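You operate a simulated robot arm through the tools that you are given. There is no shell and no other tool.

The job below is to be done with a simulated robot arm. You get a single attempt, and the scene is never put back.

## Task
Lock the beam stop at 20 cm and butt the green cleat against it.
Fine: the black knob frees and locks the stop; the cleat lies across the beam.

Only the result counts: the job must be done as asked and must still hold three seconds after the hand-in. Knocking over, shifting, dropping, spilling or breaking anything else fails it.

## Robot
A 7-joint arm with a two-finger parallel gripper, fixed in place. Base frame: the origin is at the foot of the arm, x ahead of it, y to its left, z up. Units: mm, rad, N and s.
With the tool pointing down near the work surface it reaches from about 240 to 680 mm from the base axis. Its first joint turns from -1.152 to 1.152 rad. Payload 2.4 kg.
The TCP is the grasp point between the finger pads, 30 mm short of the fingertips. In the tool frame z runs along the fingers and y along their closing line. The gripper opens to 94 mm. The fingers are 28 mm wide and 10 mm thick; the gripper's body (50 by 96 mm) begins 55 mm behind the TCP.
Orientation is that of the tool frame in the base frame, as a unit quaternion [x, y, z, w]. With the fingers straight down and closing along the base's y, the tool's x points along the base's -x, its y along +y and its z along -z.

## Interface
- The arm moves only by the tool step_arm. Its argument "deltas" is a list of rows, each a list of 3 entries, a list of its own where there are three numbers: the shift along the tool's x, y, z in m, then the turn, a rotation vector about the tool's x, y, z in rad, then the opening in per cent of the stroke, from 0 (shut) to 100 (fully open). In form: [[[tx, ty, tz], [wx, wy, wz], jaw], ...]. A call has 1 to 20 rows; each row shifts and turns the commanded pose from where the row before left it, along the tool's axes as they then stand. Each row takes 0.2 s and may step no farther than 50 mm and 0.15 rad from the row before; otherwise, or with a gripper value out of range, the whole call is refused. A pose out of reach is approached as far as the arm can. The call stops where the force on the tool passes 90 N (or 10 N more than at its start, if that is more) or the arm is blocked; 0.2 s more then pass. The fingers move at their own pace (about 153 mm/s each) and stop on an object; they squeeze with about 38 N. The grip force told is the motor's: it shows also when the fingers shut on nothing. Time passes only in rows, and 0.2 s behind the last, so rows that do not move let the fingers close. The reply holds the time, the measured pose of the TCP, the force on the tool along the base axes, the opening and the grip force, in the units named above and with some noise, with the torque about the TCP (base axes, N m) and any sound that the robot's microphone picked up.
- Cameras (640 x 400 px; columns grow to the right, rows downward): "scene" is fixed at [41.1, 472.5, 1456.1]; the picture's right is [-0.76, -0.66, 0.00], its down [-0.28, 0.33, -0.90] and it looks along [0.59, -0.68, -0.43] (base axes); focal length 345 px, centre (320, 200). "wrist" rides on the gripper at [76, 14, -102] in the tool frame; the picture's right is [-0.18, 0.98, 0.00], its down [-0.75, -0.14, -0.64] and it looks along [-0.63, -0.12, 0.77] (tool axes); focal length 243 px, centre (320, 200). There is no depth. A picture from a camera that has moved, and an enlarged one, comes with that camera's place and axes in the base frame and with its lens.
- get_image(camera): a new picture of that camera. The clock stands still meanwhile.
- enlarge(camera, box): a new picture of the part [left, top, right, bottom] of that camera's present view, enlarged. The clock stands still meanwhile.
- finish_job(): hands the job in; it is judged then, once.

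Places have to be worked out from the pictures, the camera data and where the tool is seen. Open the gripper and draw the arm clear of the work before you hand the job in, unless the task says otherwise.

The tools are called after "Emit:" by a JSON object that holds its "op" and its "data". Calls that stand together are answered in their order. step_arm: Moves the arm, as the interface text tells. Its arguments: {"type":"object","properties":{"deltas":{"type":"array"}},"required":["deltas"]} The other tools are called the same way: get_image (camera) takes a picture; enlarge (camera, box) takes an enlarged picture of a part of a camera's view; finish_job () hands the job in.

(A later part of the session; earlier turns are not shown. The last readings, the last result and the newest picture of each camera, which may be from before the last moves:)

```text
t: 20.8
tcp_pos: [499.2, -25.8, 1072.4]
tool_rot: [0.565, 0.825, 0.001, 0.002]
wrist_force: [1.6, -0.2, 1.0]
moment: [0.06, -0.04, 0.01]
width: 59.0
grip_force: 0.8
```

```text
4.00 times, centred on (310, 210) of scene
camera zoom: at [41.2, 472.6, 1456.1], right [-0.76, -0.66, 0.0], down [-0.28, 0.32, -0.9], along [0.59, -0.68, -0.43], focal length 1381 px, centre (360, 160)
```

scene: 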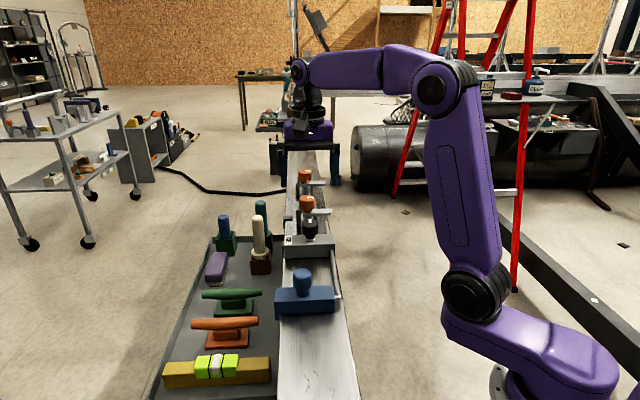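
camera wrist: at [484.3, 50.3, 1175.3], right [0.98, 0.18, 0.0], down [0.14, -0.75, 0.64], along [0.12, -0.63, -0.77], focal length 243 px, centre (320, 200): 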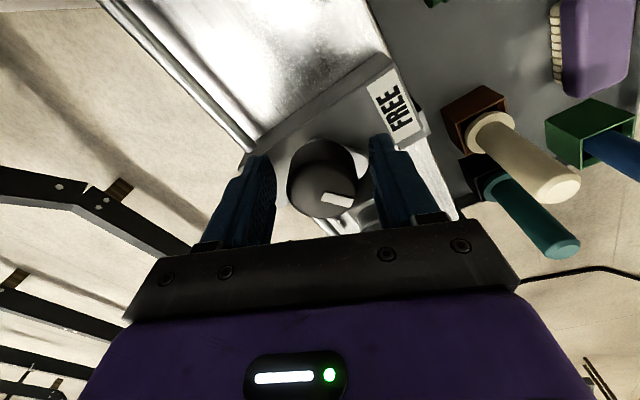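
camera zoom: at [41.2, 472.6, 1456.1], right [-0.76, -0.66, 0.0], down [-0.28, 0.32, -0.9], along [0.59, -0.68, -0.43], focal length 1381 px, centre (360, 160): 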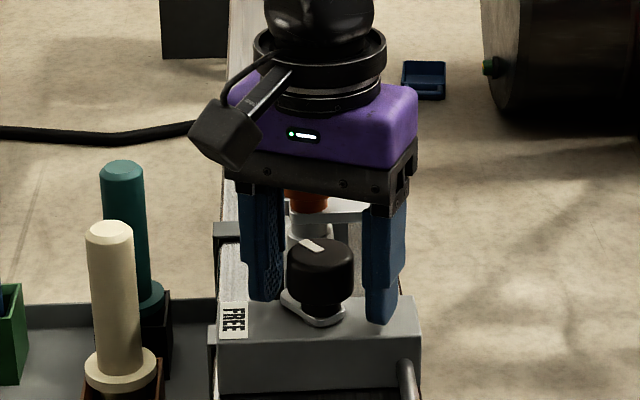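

The knob held at about 50°, so I'll re-grip and turn the remaining 40° or so toward FREE.

Emit:
{"op": "step_arm", "data": {"deltas": [[[0, 0, 0], [0, 0, 0], 30], [[0, 0, 0], [0, 0, 0], 30], [[0, 0, 0], [0, 0, -0.115], 30], [[0, 0, 0], [0, 0, -0.115], 30], [[0, 0, 0], [0, 0, -0.115], 30], [[0, 0, 0], [0, 0, -0.115], 30], [[0, 0, 0], [0, 0, -0.115], 30], [[0, 0, 0], [0, 0, -0.115], 30], [[0, 0, 0], [0, 0, 0], 30]]}}

Emit:
{"op": "get_image", "data": {"camera": "wrist"}}

Emit:
{"op": "enlarge", "data": {"camera": "scene", "box": [250, 160, 370, 260]}}

```text
t: 22.8
tcp_pos: [500.6, -26.1, 1071.6]
tool_rot: [0.251, 0.968, 0.0, 0.002]
wrist_force: [16.8, 1.7, 8.5]
moment: [0.6, 0.05, 0.0]
width: 37.7
grip_force: 45.0
```

```text
taken
camera wrist: at [439.6, 24.1, 1175.5], right [0.64, 0.77, 0.0], down [0.59, -0.49, 0.65], along [0.5, -0.41, -0.76], focal length 243 px, centre (320, 200)
```

wrist: 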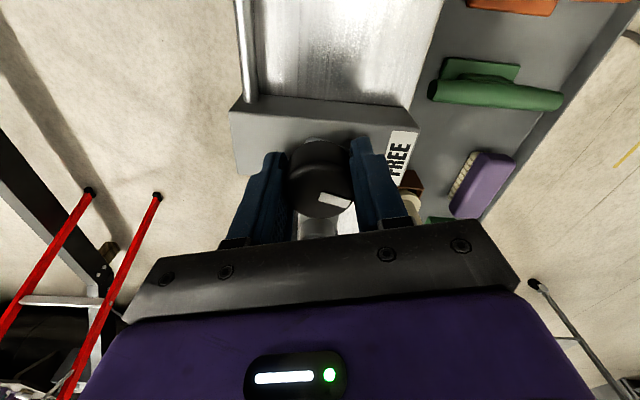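

```text
4.00 times, centred on (310, 210) of scene
camera zoom: at [41.5, 472.6, 1456.1], right [-0.76, -0.66, 0.0], down [-0.28, 0.32, -0.9], along [0.59, -0.68, -0.43], focal length 1381 px, centre (360, 160)
```

zoom: 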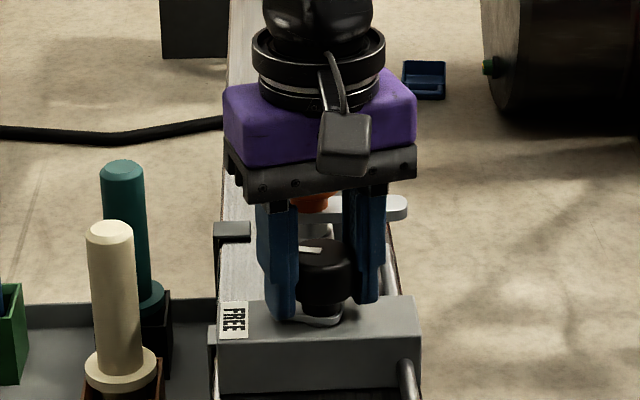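

The mark now points toward FREE (about 90° in total). I'll release, lift clear and check the knob.

Emit:
{"op": "step_arm", "data": {"deltas": [[[0, 0, 0], [0, 0, 0], 62], [[0, 0, 0], [0, 0, 0], 62], [[0, 0, -0.03], [0, 0, 0], 62], [[0, 0, -0.04], [0, 0, 0], 62], [[0, 0, -0.05], [0, 0, 0], 62], [[0, 0, 0], [0, 0, 0], 100]]}}

Emit:
{"op": "get_image", "data": {"camera": "wrist"}}

Emit:
{"op": "enlarge", "data": {"camera": "scene", "box": [250, 200, 370, 340]}}

```text
t: 24.2
tcp_pos: [498.4, -26.7, 1193.6]
tool_rot: [0.252, 0.968, 0.0, 0.0]
wrist_force: [-0.2, -0.6, 0.1]
moment: [-0.02, 0.0, -0.01]
width: 94.0
grip_force: 0.2
```

```text
taken
camera wrist: at [438.5, 23.6, 1296.0], right [0.64, 0.77, 0.0], down [0.59, -0.49, 0.64], along [0.49, -0.41, -0.77], focal length 243 px, centre (320, 200)
```

wrist: 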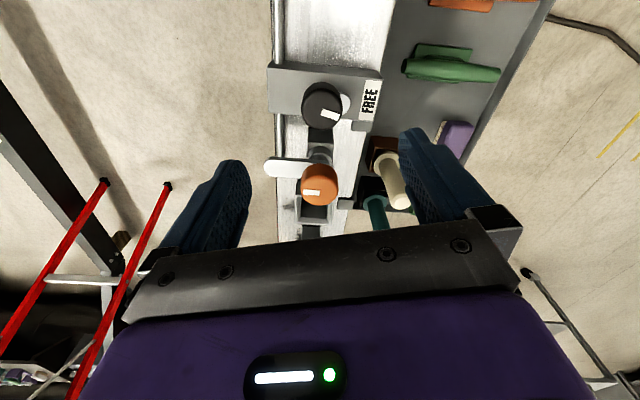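

```text
2.86 times, centred on (310, 270) of scene
camera zoom: at [41.1, 472.5, 1456.1], right [-0.76, -0.66, 0.0], down [-0.28, 0.33, -0.9], along [0.59, -0.68, -0.43], focal length 986 px, centre (349, 0)
```

zoom: 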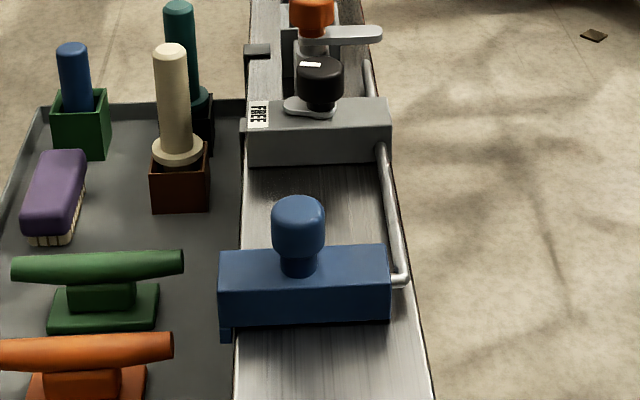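

Both the mark and the pointer nub now point at FREE. I'll realign the yaw with the beam and hover over the blue stop's knob to measure it.

Emit:
{"op": "step_arm", "data": {"deltas": [[[0, 0, 0], [0, 0, 0.1325], 100], [[0, 0, 0], [0, 0, 0.1325], 100], [[0.046, 0.00675, -0.0015], [0, 0, 0], 100], [[0.046, 0.00675, -0.0015], [0, 0, 0], 100], [[0.046, 0.00675, -0.0015], [0, 0, 0], 100], [[0.046, 0.00675, -0.0015], [0, 0, 0], 100], [[0, 0, 0], [0, 0, 0], 100]]}}

Emit:
{"op": "get_image", "data": {"camera": "wrist"}}

Emit:
{"op": "enlarge", "data": {"camera": "wrist", "box": [220, 20, 420, 180]}}

```text
t: 25.8
tcp_pos: [386.1, 121.5, 1198.4]
tool_rot: [0.378, 0.926, 0.001, -0.001]
wrist_force: [0.8, -0.7, 0.0]
moment: [-0.01, 0.03, 0.0]
width: 94.4
grip_force: 0.0
```

```text
taken
camera wrist: at [340.8, 186.0, 1301.5], right [0.82, 0.57, 0.0], down [0.44, -0.63, 0.64], along [0.37, -0.53, -0.77], focal length 243 px, centre (320, 200)
```

wrist: 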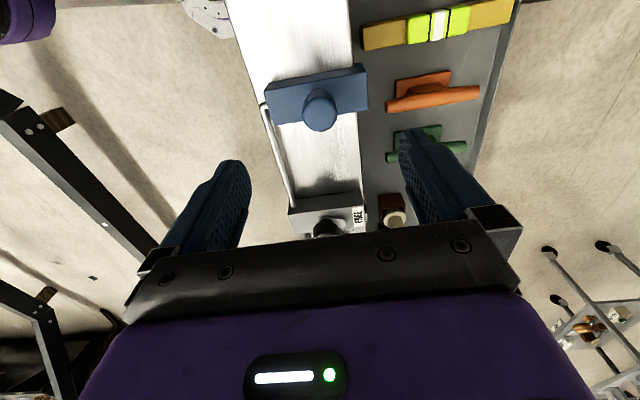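

```text
2.50 times, centred on (320, 100) of wrist
camera zoom: at [340.8, 186.0, 1301.5], right [0.82, 0.57, 0.0], down [0.44, -0.63, 0.64], along [0.37, -0.53, -0.77], focal length 606 px, centre (320, 450)
```

zoom: 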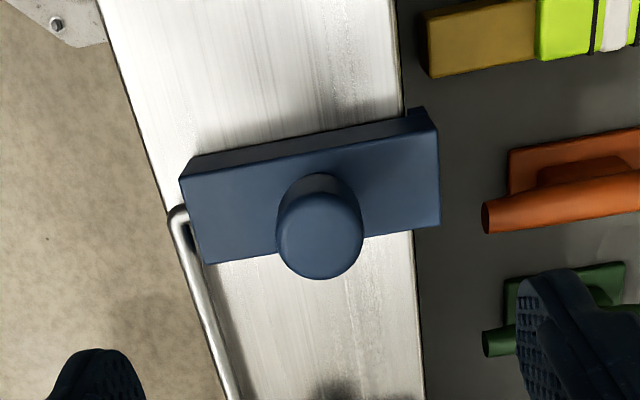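

The blue knob is at s≈197 along the beam (its base is near p≈15.6 cm), radius about 16, top z≈1077, and the block spans about 13.5–17.4 cm. I'll descend and grip the blue knob with the fingers across the beam.

Emit:
{"op": "step_arm", "data": {"deltas": [[[-0.0058, -0.0006, 0.04], [0, 0, 0], 80], [[0, 0, 0.04], [0, 0, 0], 80], [[0, 0, 0.03], [0, 0, 0], 80], [[0, 0, 0.016], [0, 0, 0], 80], [[0, 0, 0], [0, 0, 0], 25], [[0, 0, 0], [0, 0, 0], 25], [[0, 0, 0], [0, 0, 0], 25], [[0, 0, 0], [0, 0, 0], 25]]}}

Emit:
{"op": "get_image", "data": {"camera": "wrist"}}

Emit:
{"op": "enlarge", "data": {"camera": "scene", "box": [240, 220, 380, 330]}}

```text
t: 27.6
tcp_pos: [390.3, 117.5, 1070.7]
tool_rot: [0.378, 0.926, -0.001, -0.001]
wrist_force: [-9.4, -9.1, -9.1]
moment: [0.33, -1.18, 0.06]
width: 33.5
grip_force: 45.4
```

```text
taken
camera wrist: at [344.4, 180.5, 1174.4], right [0.82, 0.57, 0.0], down [0.44, -0.63, 0.64], along [0.37, -0.53, -0.77], focal length 243 px, centre (320, 200)
```

wrist: 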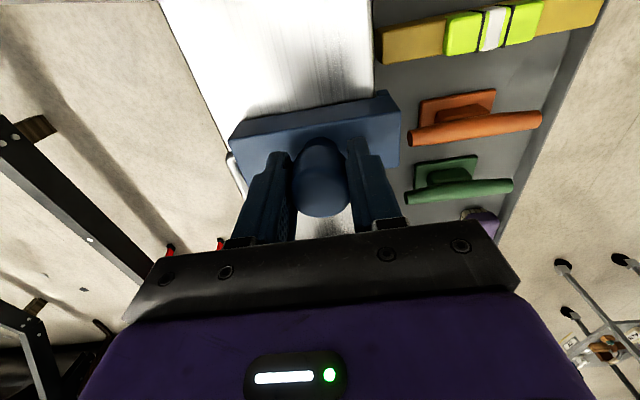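

```text
3.64 times, centred on (310, 275) of scene
camera zoom: at [40.9, 472.3, 1456.2], right [-0.76, -0.66, 0.0], down [-0.28, 0.33, -0.9], along [0.59, -0.68, -0.43], focal length 1255 px, centre (356, -73)
```

zoom: 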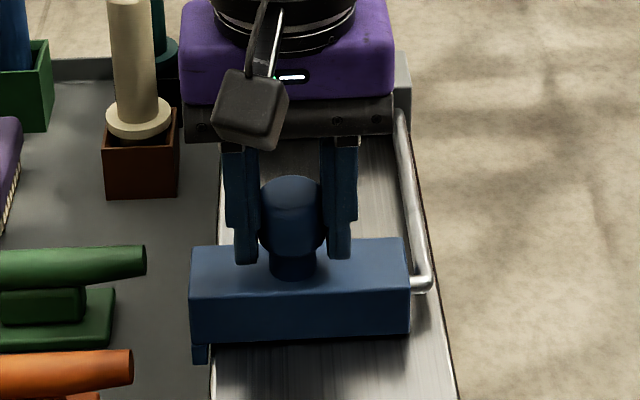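

The stop's knob is gripped. I'll ease 1 mm sideways to relieve the load and make a small 10 mm test move toward the near end to see whether the stop is free.

Emit:
{"op": "step_arm", "data": {"deltas": [[[0.0, -0.001, 0.0], [0, 0, 0], 25], [[0.005, 0, 0], [0, 0, 0], 25], [[0.005, 0, 0], [0, 0, 0], 25], [[0, 0, 0], [0, 0, 0], 25]]}}

Emit:
{"op": "enlarge", "data": {"camera": "scene", "box": [240, 220, 380, 330]}}

```text
t: 28.6
tcp_pos: [383.1, 124.8, 1071.1]
tool_rot: [0.378, 0.926, -0.001, -0.001]
wrist_force: [-0.7, -1.7, -33.9]
moment: [0.32, -0.75, -0.23]
width: 33.7
grip_force: 44.6
```

```text
3.64 times, centred on (310, 275) of scene
camera zoom: at [41.5, 472.6, 1456.1], right [-0.76, -0.66, 0.0], down [-0.28, 0.32, -0.9], along [0.59, -0.68, -0.43], focal length 1255 px, centre (356, -73)
```

zoom: 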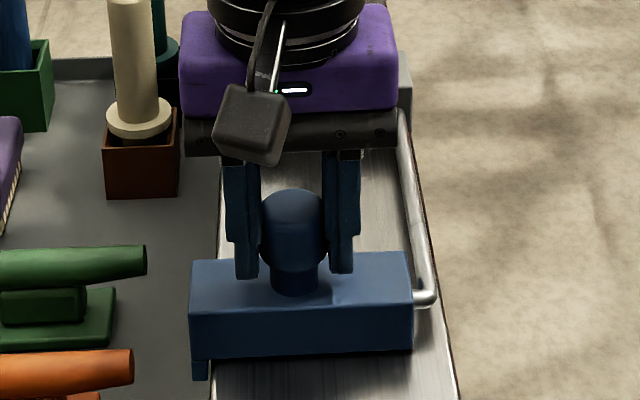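

The stop slides freely; it moved 10 mm. I'll relieve the vertical load and continue slowly outward to find its travel limit, which will tell me which face the scale refers to.

Emit:
{"op": "step_arm", "data": {"deltas": [[[0.0, 0, 0.0008], [0, 0, 0], 25], [[0.008, 0, 0], [0, 0, 0], 25], [[0.008, 0, 0], [0, 0, 0], 25], [[0.008, 0, 0], [0, 0, 0], 25], [[0.008, 0, 0], [0, 0, 0], 25], [[0.008, 0, 0], [0, 0, 0], 25], [[0, 0, 0], [0, 0, 0], 25]]}}

Emit:
{"op": "enlarge", "data": {"camera": "scene", "box": [240, 220, 380, 340]}}

```text
t: 30.2
tcp_pos: [355.7, 152.9, 1071.9]
tool_rot: [0.377, 0.926, 0.001, 0.001]
wrist_force: [2.3, 2.9, -12.7]
moment: [-0.05, 1.43, -0.24]
width: 33.7
grip_force: 45.4
```

```text
3.33 times, centred on (310, 280) of scene
camera zoom: at [41.4, 472.7, 1456.1], right [-0.76, -0.66, 0.0], down [-0.28, 0.32, -0.9], along [0.59, -0.68, -0.43], focal length 1151 px, centre (353, -67)
```

zoom: 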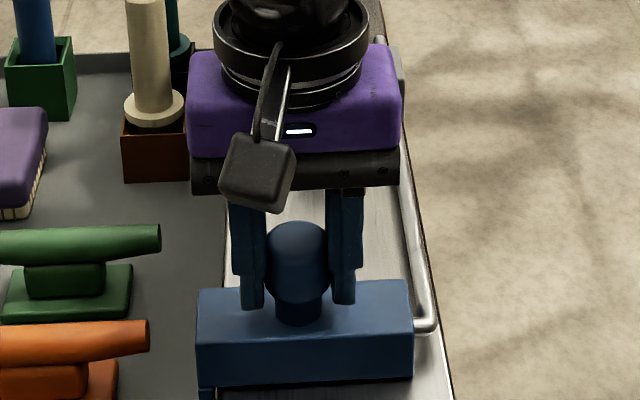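

No limit yet after 50 mm, so I'll continue slowly outward.

Emit:
{"op": "step_arm", "data": {"deltas": [[[0.006, 0, 0], [0, 0, 0], 25], [[0.006, 0, 0], [0, 0, 0], 25], [[0.006, 0, 0], [0, 0, 0], 25], [[0.006, 0, 0], [0, 0, 0], 25], [[0.006, 0, 0], [0, 0, 0], 25], [[0.006, 0, 0], [0, 0, 0], 25], [[0, 0, 0], [0, 0, 0], 25]]}}

Emit:
{"op": "enlarge", "data": {"camera": "scene", "box": [240, 220, 380, 360]}}

```text
t: 31.8
tcp_pos: [328.0, 178.0, 1071.7]
tool_rot: [0.377, 0.926, 0.001, 0.001]
wrist_force: [4.1, 4.3, 5.6]
moment: [-0.69, 0.66, -0.12]
width: 33.8
grip_force: 45.1
```

```text
2.86 times, centred on (310, 290) of scene
camera zoom: at [41.2, 472.7, 1456.1], right [-0.76, -0.66, 0.0], down [-0.28, 0.32, -0.9], along [0.59, -0.68, -0.43], focal length 986 px, centre (349, -57)
```

zoom: 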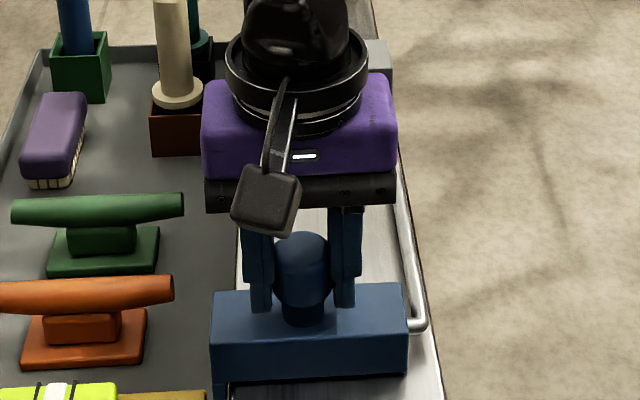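

Still no limit (near face ≈26 cm, far face ≈22 cm). I'll continue in small steps.

Emit:
{"op": "step_arm", "data": {"deltas": [[[0.005, 0, 0], [0, 0, 0], 25], [[0.005, 0, 0], [0, 0, 0], 25], [[0.005, 0, 0], [0, 0, 0], 25], [[0.005, 0, 0], [0, 0, 0], 25], [[0, 0, 0], [0, 0, 0], 25]]}}

Emit:
{"op": "enlarge", "data": {"camera": "scene", "box": [240, 220, 380, 360]}}

```text
t: 32.7
tcp_pos: [327.7, 178.0, 1072.2]
tool_rot: [0.383, 0.924, -0.002, 0.014]
wrist_force: [18.6, -7.3, -12.0]
moment: [-0.38, 0.74, 0.33]
width: 34.3
grip_force: 45.1
stopped in row 4: the force on the tool passed its limit at 94 N (the readings are from after the stop); the commanded pose is now the measured one
```

```text
2.86 times, centred on (310, 290) of scene
camera zoom: at [41.8, 472.5, 1456.2], right [-0.75, -0.66, 0.0], down [-0.28, 0.33, -0.9], along [0.59, -0.68, -0.43], focal length 986 px, centre (349, -57)
```

zoom: 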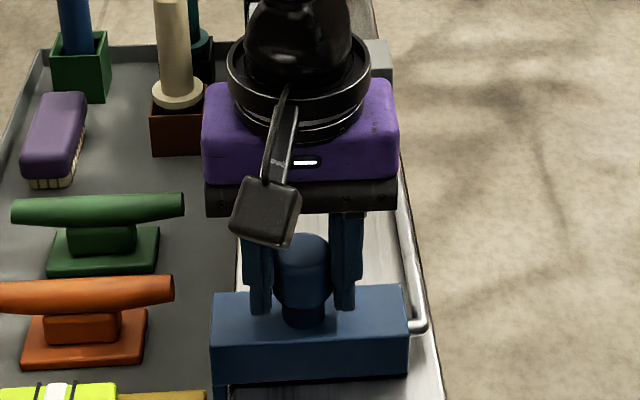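

I hit the travel limit: near face at about 26 cm, far face at only about 22 cm, so the 25 mark is reachable only by the near-end face. The near face is therefore the reading and butting face. I'll release, straighten the tool, re-grip and move the stop back about 60 mm to put that face near 20 cm.

Emit:
{"op": "step_arm", "data": {"deltas": [[[0, 0, 0], [0, 0, 0], 55], [[0, 0, 0], [0.0069, 0.0275, -0.0117], 55], [[0, 0, 0], [0, 0, 0], 55], [[0, 0, 0], [0, 0, 0], 25], [[0, 0, 0], [0, 0, 0], 25], [[0, 0, 0], [0, 0, 0], 25]]}}

Emit:
{"op": "get_image", "data": {"camera": "wrist"}}

```text
t: 34.1
tcp_pos: [325.8, 179.6, 1071.6]
tool_rot: [0.377, 0.926, 0.002, -0.001]
wrist_force: [3.5, 3.9, -2.3]
moment: [0.19, 0.24, 0.45]
width: 36.3
grip_force: 44.9
```

```text
taken
camera wrist: at [280.5, 243.6, 1175.2], right [0.82, 0.57, 0.0], down [0.44, -0.63, 0.64], along [0.37, -0.52, -0.77], focal length 243 px, centre (320, 200)
```

wrist: 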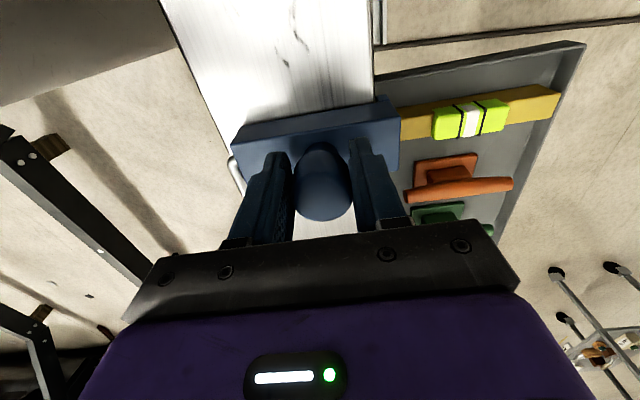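

Re-gripped and level. I'll move the stop back 60 mm toward the gray block, to near-face ≈ 20 cm.

Emit:
{"op": "step_arm", "data": {"deltas": [[[-0.008, 0, 0], [0, 0, 0], 25], [[-0.008, 0, 0], [0, 0, 0], 25], [[-0.008, 0, 0], [0, 0, 0], 25], [[-0.008, 0, 0], [0, 0, 0], 25], [[-0.008, 0, 0], [0, 0, 0], 25], [[-0.008, 0, 0], [0, 0, 0], 25], [[-0.006, 0, 0], [0, 0, 0], 25], [[-0.006, 0, 0], [0, 0, 0], 25], [[0, 0, 0], [0, 0, 0], 25]]}}

Emit:
{"op": "get_image", "data": {"camera": "wrist"}}

Emit:
{"op": "enlarge", "data": {"camera": "scene", "box": [240, 220, 380, 360]}}

```text
t: 36.1
tcp_pos: [368.2, 137.2, 1071.5]
tool_rot: [0.377, 0.926, 0.001, -0.002]
wrist_force: [-5.0, -5.7, 12.4]
moment: [-0.03, 0.32, 0.22]
width: 36.6
grip_force: 44.9
```

```text
taken
camera wrist: at [323.8, 200.6, 1175.1], right [0.82, 0.57, 0.0], down [0.44, -0.63, 0.64], along [0.37, -0.52, -0.77], focal length 243 px, centre (320, 200)
```

wrist: 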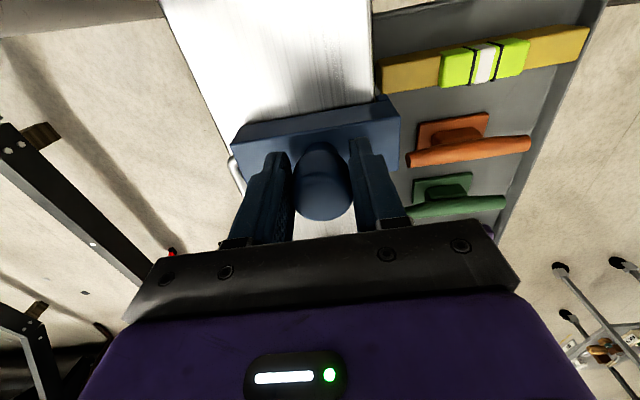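

```text
2.86 times, centred on (310, 290) of scene
camera zoom: at [40.8, 472.3, 1456.2], right [-0.76, -0.66, 0.0], down [-0.28, 0.33, -0.9], along [0.59, -0.68, -0.43], focal length 986 px, centre (349, -57)
```

zoom: 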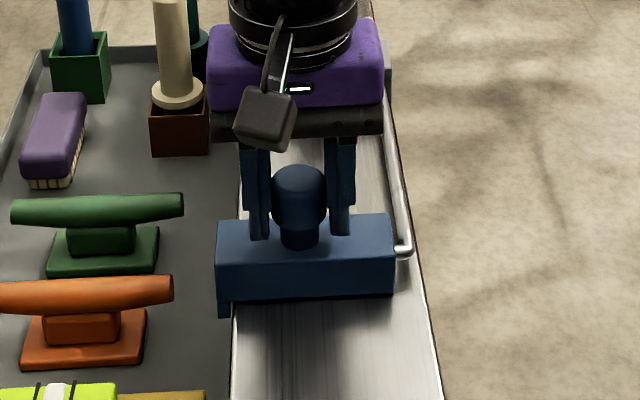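

I'll release, lift straight up and swing to the tray side at the 20 cm station to read the scale squarely.

Emit:
{"op": "step_arm", "data": {"deltas": [[[0, 0, 0], [0, 0, 0], 60], [[0, 0, 0], [0, 0, 0], 80], [[0, 0, -0.03], [0, 0, 0], 100], [[0, 0, -0.05], [0, 0, 0], 100], [[0, 0, -0.05], [0, 0, 0], 100], [[-0.0125, 0.046, 0], [0, 0, 0], 100], [[-0.0125, 0.046, 0], [0, 0, 0], 100], [[-0.0125, 0.046, 0], [0, 0, 0], 100], [[-0.0125, 0.046, 0], [0, 0, 0], 100], [[-0.0125, 0.046, 0], [0, 0, 0], 100], [[0, 0, 0.043], [0, 0, 0], 100], [[0, 0, 0.043], [0, 0, 0], 100], [[0, 0, 0], [0, 0, 0], 100]]}}

Emit:
{"op": "get_image", "data": {"camera": "wrist"}}

Emit:
{"op": "enlarge", "data": {"camera": "wrist", "box": [20, 20, 180, 140]}}

```text
t: 38.9
tcp_pos: [563.5, 251.4, 1116.5]
tool_rot: [0.378, 0.926, 0.001, -0.003]
wrist_force: [0.2, 0.1, 0.9]
moment: [-0.01, 0.01, 0.02]
width: 93.9
grip_force: 0.0
out of reach, approached as far as the arm can: row 10
```

```text
taken
camera wrist: at [518.6, 315.2, 1218.4], right [0.82, 0.57, 0.0], down [0.44, -0.63, 0.64], along [0.37, -0.52, -0.77], focal length 243 px, centre (320, 200)
```

wrist: 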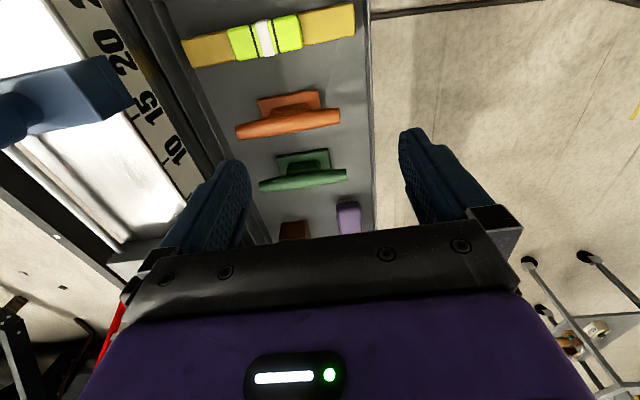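

```text
3.33 times, centred on (100, 80) of wrist
camera zoom: at [518.6, 315.2, 1218.4], right [0.82, 0.57, 0.0], down [0.44, -0.63, 0.64], along [0.37, -0.52, -0.77], focal length 809 px, centre (1053, 600)
```

zoom: 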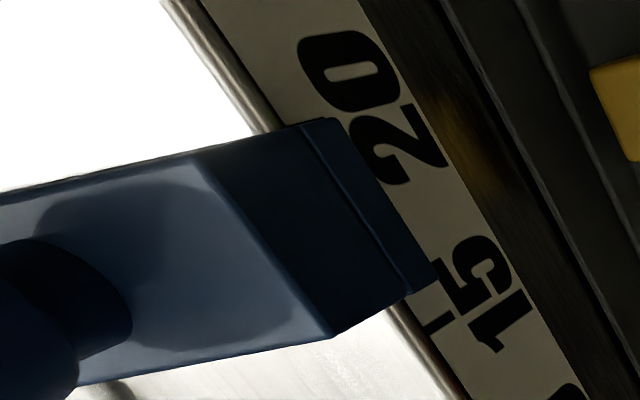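

The near edge of the lip now sits right by the 20 mark. I'll zoom in tightly to read the offset.

Emit:
{"op": "enlarge", "data": {"camera": "wrist", "box": [80, 35, 140, 75]}}

Emit:
{"op": "enlarge", "data": {"camera": "wrist", "box": [110, 75, 180, 135]}}

Emit:
{"op": "enlarge", "data": {"camera": "wrist", "box": [20, 0, 120, 70]}}

```text
10.00 times, centred on (110, 55) of wrist
camera zoom: at [518.6, 315.2, 1218.4], right [0.82, 0.57, 0.0], down [0.44, -0.63, 0.64], along [0.37, -0.52, -0.77], focal length 2426 px, centre (2420, 1650)
```

zoom: 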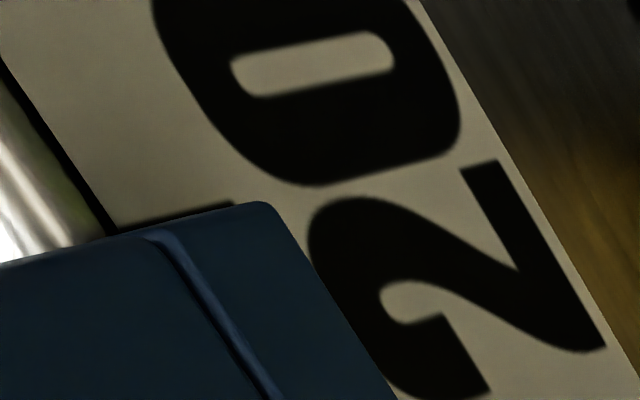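

```text
6.67 times, centred on (145, 105) of wrist
camera zoom: at [518.6, 315.2, 1218.4], right [0.82, 0.57, 0.0], down [0.44, -0.63, 0.64], along [0.37, -0.52, -0.77], focal length 1618 px, centre (1487, 833)
```

zoom: 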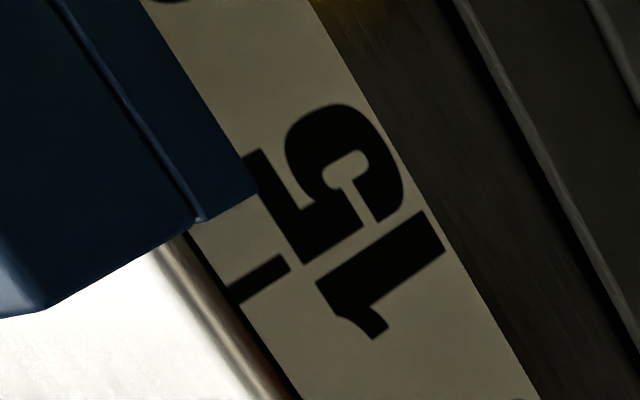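

```text
5.71 times, centred on (70, 35) of wrist
camera zoom: at [518.6, 315.2, 1218.4], right [0.82, 0.57, 0.0], down [0.44, -0.63, 0.64], along [0.37, -0.52, -0.77], focal length 1386 px, centre (1749, 1143)
```

zoom: 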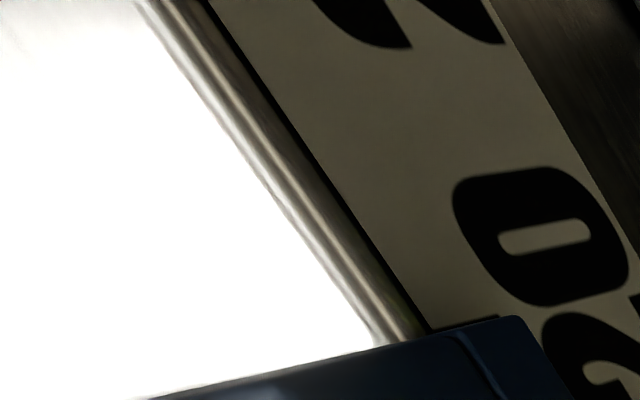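

The 20 tick is about half covered by the lip's near edge, so the stop's face is at 20.0 cm within about half a millimetre. Now I'll go back above the black knob to lock it.

Emit:
{"op": "step_arm", "data": {"deltas": [[[0, 0, -0.042], [0, 0, 0], 100], [[0, 0, -0.042], [0, 0, 0], 100], [[-0.0246, -0.0405, 0], [0, 0, 0], 100], [[-0.0246, -0.0405, 0], [0, 0, 0], 100], [[-0.0246, -0.0405, 0], [0, 0, 0], 100], [[-0.0246, -0.0405, 0], [0, 0, 0], 100], [[-0.0246, -0.0405, 0], [0, 0, 0], 100], [[-0.0246, -0.0405, 0], [0, 0, 0], 62], [[0, 0, 0], [0, 0, -0.145], 62], [[0, 0, 0], [0, 0, -0.145], 62], [[0, 0, 0], [0, 0, -0.145], 62], [[0, 0, 0], [0, 0, 0], 62]]}}

Emit:
{"op": "get_image", "data": {"camera": "wrist"}}

```text
t: 41.5
tcp_pos: [500.1, -24.4, 1197.8]
tool_rot: [0.168, 0.986, 0.001, -0.002]
wrist_force: [-0.8, -0.6, 0.6]
moment: [-0.01, -0.02, 0.02]
width: 58.4
grip_force: 0.2
```

```text
taken
camera wrist: at [431.9, 13.4, 1302.2], right [0.5, 0.87, 0.0], down [0.67, -0.38, 0.64], along [0.55, -0.32, -0.77], focal length 243 px, centre (320, 200)
```

wrist: 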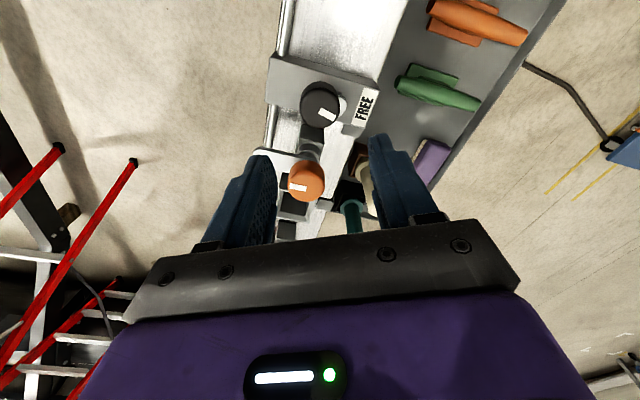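

Lined up over the knob with the mark still on FREE. I'll correct 1.3 mm sideways, descend to z≈1073 and grip.

Emit:
{"op": "step_arm", "data": {"deltas": [[[0.0002, -0.0013, 0.04], [0, 0, 0], 62], [[0, 0, 0.04], [0, 0, 0], 62], [[0, 0, 0.03], [0, 0, 0], 62], [[0, 0, 0.014], [0, 0, 0], 62], [[0, 0, 0], [0, 0, 0], 62], [[0, 0, 0], [0, 0, 0], 30], [[0, 0, 0], [0, 0, 0], 30], [[0, 0, 0], [0, 0, 0], 30]]}}

Emit:
{"op": "get_image", "data": {"camera": "wrist"}}

```text
t: 43.3
tcp_pos: [498.8, -25.3, 1073.9]
tool_rot: [0.169, 0.986, 0.001, -0.002]
wrist_force: [3.9, 0.1, -7.6]
moment: [-0.36, -0.26, 0.02]
width: 38.2
grip_force: 44.0
```

```text
taken
camera wrist: at [431.3, 13.5, 1177.8], right [0.5, 0.87, 0.0], down [0.67, -0.39, 0.64], along [0.55, -0.32, -0.77], focal length 243 px, centre (320, 200)
```

wrist: 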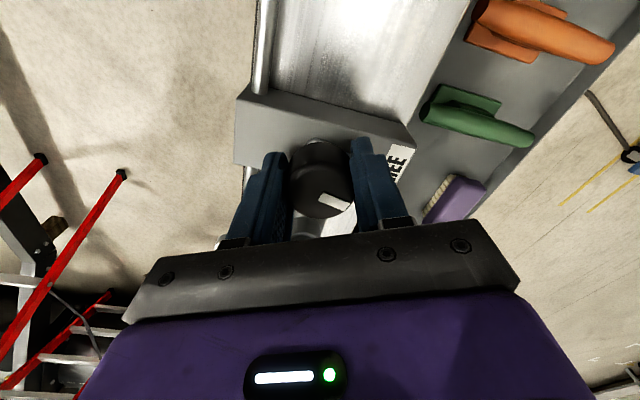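

The grip is well centred (forces under 8 N). Now I'll turn 50° clockwise seen from above, back toward the original locked position.

Emit:
{"op": "step_arm", "data": {"deltas": [[[0, 0, 0], [0, 0, 0.11], 30], [[0, 0, 0], [0, 0, 0.11], 30], [[0, 0, 0], [0, 0, 0.11], 30], [[0, 0, 0], [0, 0, 0.11], 30], [[0, 0, 0], [0, 0, 0.11], 30], [[0, 0, 0], [0, 0, 0.11], 30], [[0, 0, 0], [0, 0, 0.11], 30], [[0, 0, 0], [0, 0, 0.1], 30], [[0, 0, 0], [0, 0, 0], 30]]}}

Emit:
{"op": "enlarge", "data": {"camera": "scene", "box": [250, 160, 370, 260]}}

```text
t: 45.3
tcp_pos: [501.3, -24.0, 1074.6]
tool_rot: [0.569, 0.823, 0.0, -0.002]
wrist_force: [22.4, 10.9, -13.5]
moment: [0.62, 0.61, 0.02]
width: 38.2
grip_force: 45.1
```

```text
4.00 times, centred on (310, 210) of scene
camera zoom: at [42.1, 472.9, 1456.0], right [-0.75, -0.66, 0.0], down [-0.28, 0.32, -0.9], along [0.59, -0.68, -0.43], focal length 1381 px, centre (360, 160)
```

zoom: 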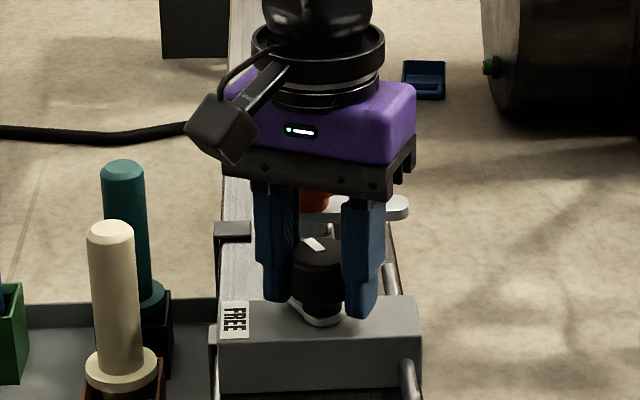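

The knob has turned 50° back. From the force patterns the true knob axis is about (501.4, -26.3), so I'll open, shift there, rotate back 45° and check before the last bite.

Emit:
{"op": "step_arm", "data": {"deltas": [[[0, 0, 0], [0, 0, 0], 62], [[-0.0013, 0.0017, 0], [0, 0, 0], 62], [[0, 0, 0], [0, 0, -0.131], 62], [[0, 0, 0], [0, 0, -0.131], 62], [[0, 0, 0], [0, 0, -0.131], 62], [[0, 0, 0], [0, 0, -0.131], 62], [[0, 0, 0], [0, 0, -0.131], 62], [[0, 0, 0], [0, 0, -0.131], 62], [[0, 0, 0], [0, 0, 0], 62]]}}

Emit:
{"op": "get_image", "data": {"camera": "wrist"}}

Emit:
{"op": "enlarge", "data": {"camera": "scene", "box": [250, 160, 370, 260]}}

```text
t: 47.3
tcp_pos: [500.5, -26.8, 1074.6]
tool_rot: [0.209, 0.978, 0.002, -0.002]
wrist_force: [0.0, 0.0, 0.4]
moment: [0.01, 0.0, 0.01]
width: 58.1
grip_force: 0.0
```

```text
taken
camera wrist: at [436.4, 18.1, 1178.2], right [0.57, 0.82, 0.0], down [0.63, -0.44, 0.64], along [0.53, -0.36, -0.77], focal length 243 px, centre (320, 200)
```

wrist: 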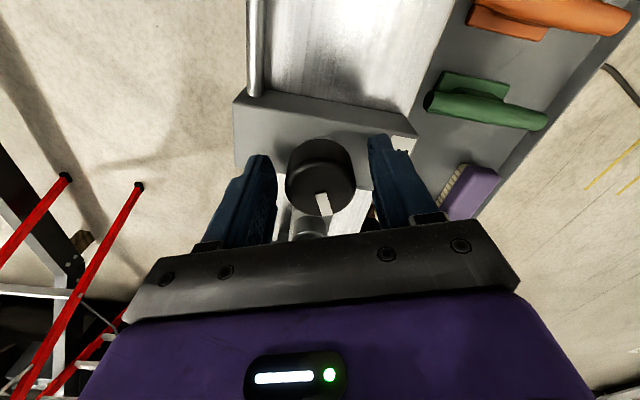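

```text
4.00 times, centred on (310, 210) of scene
camera zoom: at [41.1, 472.5, 1456.1], right [-0.76, -0.66, 0.0], down [-0.28, 0.33, -0.9], along [0.59, -0.68, -0.43], focal length 1381 px, centre (360, 160)
```

zoom: 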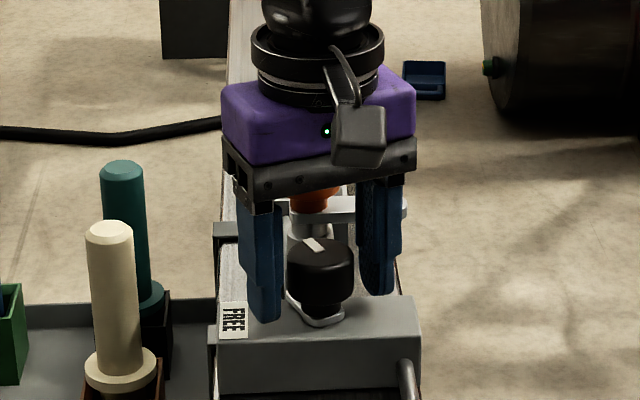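

The knob stayed put. I'll grip it and turn the final 40° clockwise to the locked position.

Emit:
{"op": "step_arm", "data": {"deltas": [[[0, 0, 0], [0, 0, 0], 30], [[0, 0, 0], [0, 0, 0], 30], [[0, 0, 0], [0, 0, 0.11], 30], [[0, 0, 0], [0, 0, 0.11], 30], [[0, 0, 0], [0, 0, 0.11], 30], [[0, 0, 0], [0, 0, 0.11], 30], [[0, 0, 0], [0, 0, 0.11], 30], [[0, 0, 0], [0, 0, 0.11], 30], [[0, 0, 0], [0, 0, 0.04], 30], [[0, 0, 0], [0, 0, 0], 30]]}}

Emit:
{"op": "get_image", "data": {"camera": "wrist"}}

Emit:
{"op": "enlarge", "data": {"camera": "scene", "box": [250, 160, 370, 260]}}

```text
t: 49.5
tcp_pos: [500.6, -25.4, 1074.7]
tool_rot: [0.532, 0.847, 0.002, -0.002]
wrist_force: [2.0, 2.4, -1.0]
moment: [0.41, -0.45, 0.68]
width: 38.0
grip_force: 45.1
```

```text
taken
camera wrist: at [480.0, 49.1, 1178.0], right [0.97, 0.26, 0.0], down [0.2, -0.74, 0.64], along [0.16, -0.62, -0.77], focal length 243 px, centre (320, 200)
```

wrist: 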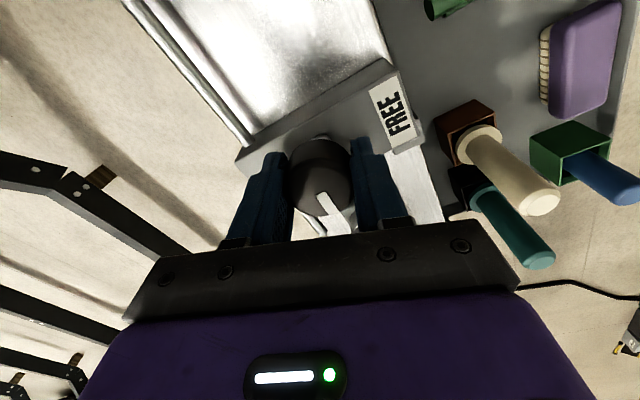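

```text
4.00 times, centred on (310, 210) of scene
camera zoom: at [41.2, 472.6, 1456.1], right [-0.76, -0.66, 0.0], down [-0.28, 0.32, -0.9], along [0.59, -0.68, -0.43], focal length 1381 px, centre (360, 160)
```

zoom: 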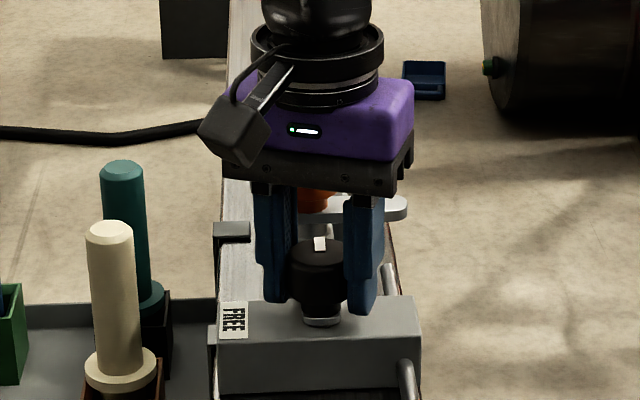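

The mark is back in its original orientation and a resisting torque of 0.68 N·m has appeared, which suggests the locked end stop. I'll nudge slightly further to confirm it is fully home.

Emit:
{"op": "step_arm", "data": {"deltas": [[[0, 0, 0], [0, 0, 0.03], 30], [[0, 0, 0], [0, 0, 0], 30]]}}

Emit:
{"op": "enlarge", "data": {"camera": "wrist", "box": [260, 120, 400, 240]}}

```text
t: 50.1
tcp_pos: [501.2, -25.4, 1075.7]
tool_rot: [0.545, 0.839, 0.001, -0.003]
wrist_force: [1.7, 2.1, 2.5]
moment: [0.65, -0.24, 0.63]
width: 38.0
grip_force: 45.2
```

```text
3.33 times, centred on (330, 180) of wrist
camera zoom: at [482.3, 49.5, 1178.0], right [0.97, 0.23, 0.0], down [0.18, -0.75, 0.64], along [0.15, -0.62, -0.77], focal length 809 px, centre (287, 267)
```

zoom: 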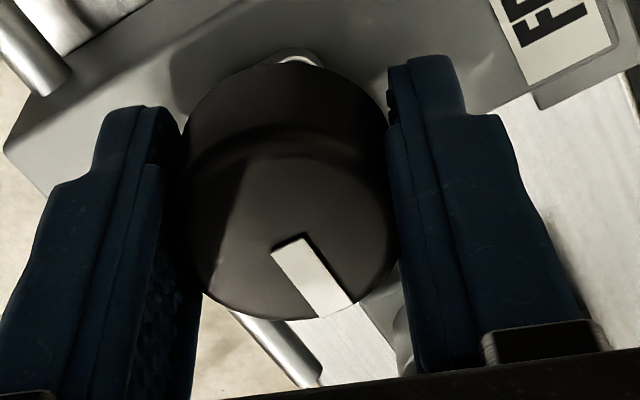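

The torque plateaued (slipping against the end stop), so the knob is fully locked. I'll release, lift and realign, then verify the knob and look at the green cleat.

Emit:
{"op": "step_arm", "data": {"deltas": [[[0, 0, 0], [0, 0, 0], 62], [[0, 0, 0], [0, 0, 0], 62], [[0, 0, -0.03], [0, 0, 0], 62], [[0, 0, -0.045], [0, 0, 0], 62], [[0, 0, -0.05], [0, 0, 0], 62], [[0, 0, 0], [0, 0, -0.126], 100], [[0, 0, 0], [0, 0, -0.126], 100], [[0, 0, 0], [0, 0, -0.126], 100], [[0, 0, 0], [0, 0, 0], 100]]}}

Emit:
{"op": "get_image", "data": {"camera": "wrist"}}

Emit:
{"op": "enlarge", "data": {"camera": "scene", "box": [180, 220, 340, 380]}}

```text
t: 52.1
tcp_pos: [501.3, -25.7, 1199.1]
tool_rot: [0.376, 0.927, 0.002, -0.002]
wrist_force: [-0.6, -1.0, 0.1]
moment: [0.02, 0.01, -0.05]
width: 93.9
grip_force: 0.1
```

```text
taken
camera wrist: at [456.0, 37.0, 1303.2], right [0.82, 0.58, 0.0], down [0.44, -0.63, 0.64], along [0.37, -0.52, -0.77], focal length 243 px, centre (320, 200)
```

wrist: 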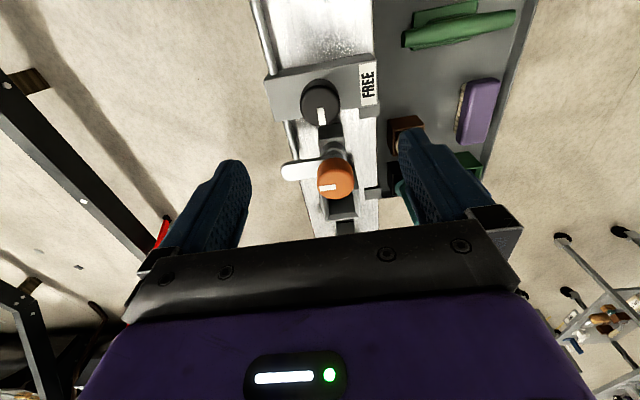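

```text
2.50 times, centred on (260, 300) of scene
camera zoom: at [41.1, 472.5, 1456.1], right [-0.76, -0.66, 0.0], down [-0.28, 0.33, -0.9], along [0.59, -0.68, -0.43], focal length 863 px, centre (470, -50)
```

zoom: 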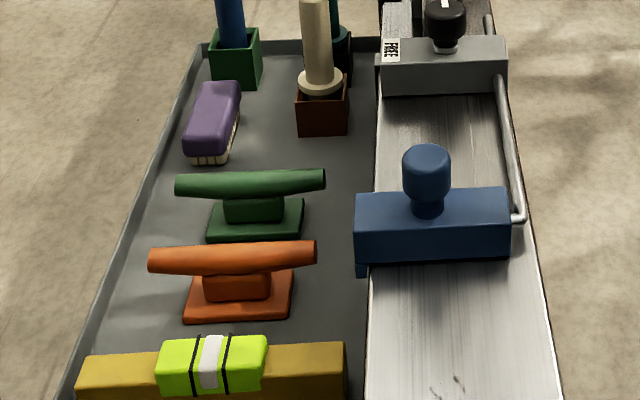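

The knob looks exactly as it did when locked. Next is the green cleat, which lies in the tray at about z 920. I'll move above it and yaw 90° so the fingers close along the beam direction, across the cleat's bar.

Emit:
{"op": "step_arm", "data": {"deltas": [[[0.0104, 0.0458, 0], [0, 0, 0], 100], [[0.0104, 0.0458, 0], [0, 0, 0], 100], [[0.0104, 0.0458, 0.01], [0, 0, 0], 100], [[0.0104, 0.0458, 0.01], [0, 0, 0], 100], [[0, 0, 0.04], [0, 0, 0], 100], [[0, 0, 0.02], [0, 0, -0.1428], 100], [[0, 0, 0], [0, 0, -0.1428], 100], [[0, 0, 0], [0, 0, -0.1428], 100], [[0, 0, 0], [0, 0, -0.1428], 100], [[0, 0, 0], [0, 0, -0.1428], 100], [[0, 0, 0], [0, 0, -0.1428], 100], [[0, 0, 0], [0, 0, -0.1428], 100], [[0, 0, 0], [0, 0, -0.1428], 100], [[0, 0, 0], [0, 0, -0.1428], 100], [[0, 0, 0], [0, 0, -0.1428], 100], [[0, 0, 0], [0, 0, -0.1428], 100], [[0, 0, 0], [0, 0, 0], 100]]}}

Emit:
{"op": "get_image", "data": {"camera": "wrist"}}

Emit:
{"op": "get_image", "data": {"camera": "scene"}}

```text
t: 55.7
tcp_pos: [598.5, 133.7, 1119.5]
tool_rot: [-0.389, 0.921, 0.003, -0.001]
wrist_force: [-0.5, -0.3, -0.2]
moment: [0.0, -0.02, 0.0]
width: 94.1
grip_force: 0.0
```

```text
taken
camera wrist: at [535.1, 89.4, 1222.8], right [-0.58, 0.82, 0.0], down [0.63, 0.44, 0.64], along [0.52, 0.37, -0.77], focal length 243 px, centre (320, 200)
```

wrist: 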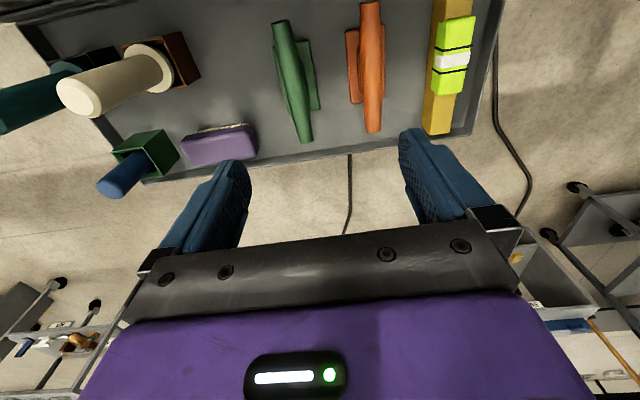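

```text
taken
```

scene: 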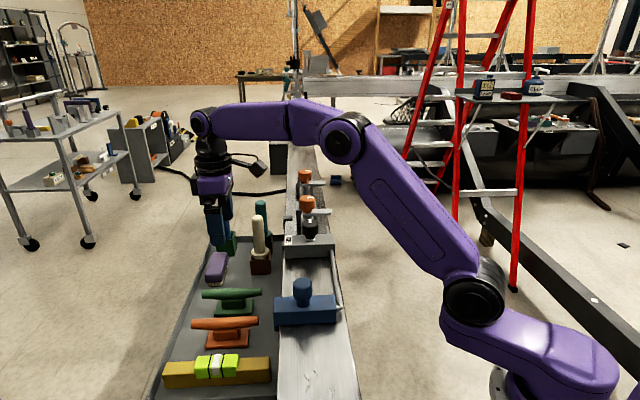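

Now I have the cleat in view with the fingers' closing line along the beam direction. I'll enlarge to measure its bar, base and angle.

Emit:
{"op": "enlarge", "data": {"camera": "wrist", "box": [220, 0, 400, 160]}}

Emit:
{"op": "enlarge", "data": {"camera": "scene", "box": [190, 270, 280, 330]}}

```text
2.50 times, centred on (310, 80) of wrist
camera zoom: at [535.1, 89.4, 1222.8], right [-0.58, 0.82, 0.0], down [0.63, 0.44, 0.64], along [0.52, 0.37, -0.77], focal length 606 px, centre (345, 500)
```

zoom: 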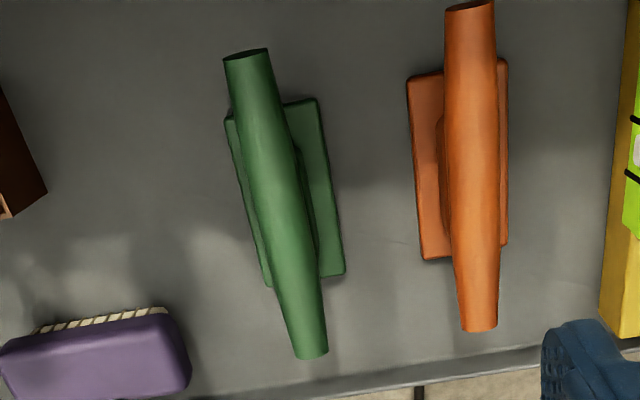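

```text
6.67 times, centred on (235, 300) of scene
camera zoom: at [41.1, 472.5, 1456.1], right [-0.76, -0.66, 0.0], down [-0.28, 0.33, -0.9], along [0.59, -0.68, -0.43], focal length 2302 px, centre (887, -467)
```

zoom: 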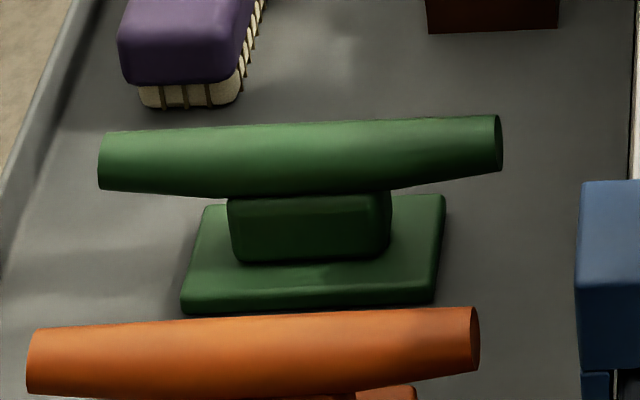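

The cleat is aligned across the beam direction: base about 92×49 mm with its top at z≈847, bar about 143 mm long and 24 mm in diameter, centred at s≈368, w≈522, z≈897. I'll position slightly toward its beam-side half, so that my finger later misses the stop's blue knob, and descend partway with a reduced opening.

Emit:
{"op": "step_arm", "data": {"deltas": [[[0.0117, -0.0327, 0], [0.005, 0, 0.013], 80], [[0, 0, 0.045], [0, 0, 0], 80], [[0, 0, 0.045], [0, 0, 0], 80], [[0, 0, 0.045], [0, 0, 0], 80], [[0, 0, 0.03], [0, 0, 0], 80], [[0, 0, 0], [0, 0, 0], 80]]}}

Emit:
{"op": "get_image", "data": {"camera": "wrist"}}

Emit:
{"op": "enlarge", "data": {"camera": "scene", "box": [170, 220, 300, 340]}}

```text
t: 57.1
tcp_pos: [614.3, 102.9, 955.0]
tool_rot: [-0.381, 0.925, -0.001, 0.0]
wrist_force: [-0.4, -0.4, -0.5]
moment: [0.01, 0.01, 0.0]
width: 75.1
grip_force: 0.1
```

```text
taken
camera wrist: at [549.1, 59.3, 1058.7], right [-0.56, 0.83, 0.0], down [0.63, 0.43, 0.64], along [0.53, 0.36, -0.77], focal length 243 px, centre (320, 200)
```

wrist: 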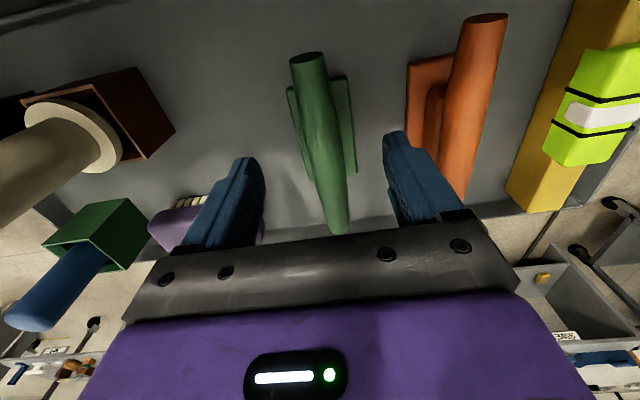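

```text
3.33 times, centred on (235, 280) of scene
camera zoom: at [41.1, 472.5, 1456.1], right [-0.76, -0.66, 0.0], down [-0.28, 0.33, -0.9], along [0.59, -0.68, -0.43], focal length 1151 px, centre (603, -67)
```

zoom: 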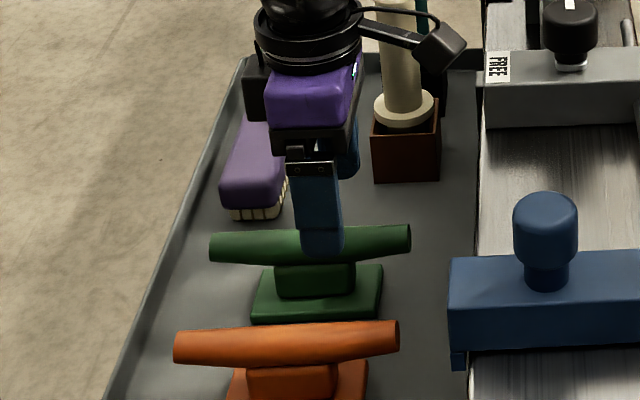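

The bar is centred between the fingers. I'll descend the last 40 mm (tips at z≈885, well above the base plate) and close on the bar.

Emit:
{"op": "step_arm", "data": {"deltas": [[[0, 0, 0.02], [0, 0, 0], 80], [[0, 0, 0.02], [0, 0, 0], 80], [[0, 0, 0], [0, 0, 0], 50], [[0, 0, 0], [0, 0, 0], 10], [[0, 0, 0], [0, 0, 0], 10], [[0, 0, 0], [0, 0, 0], 10]]}}

Emit:
{"op": "get_image", "data": {"camera": "wrist"}}

Emit:
{"op": "enlarge", "data": {"camera": "scene", "box": [170, 220, 300, 340]}}

```text
t: 58.5
tcp_pos: [613.7, 103.2, 914.8]
tool_rot: [-0.382, 0.924, 0.0, 0.0]
wrist_force: [-0.4, 0.1, -0.4]
moment: [-0.01, 0.01, 0.03]
width: 25.1
grip_force: 37.9
```

```text
taken
camera wrist: at [549.3, 59.8, 1017.6], right [-0.56, 0.83, 0.0], down [0.63, 0.43, 0.64], along [0.53, 0.36, -0.77], focal length 243 px, centre (320, 200)
```

wrist: 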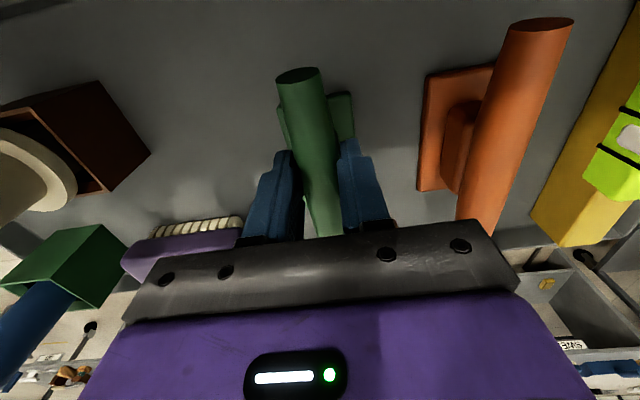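

```text
3.33 times, centred on (235, 280) of scene
camera zoom: at [41.2, 472.6, 1456.1], right [-0.76, -0.66, 0.0], down [-0.28, 0.32, -0.9], along [0.59, -0.68, -0.43], focal length 1151 px, centre (603, -67)
```

zoom: 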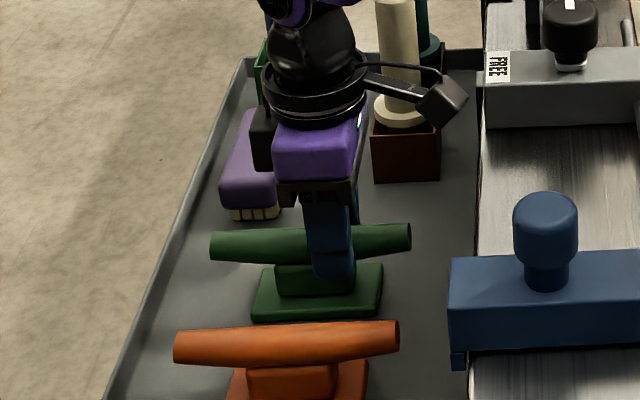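

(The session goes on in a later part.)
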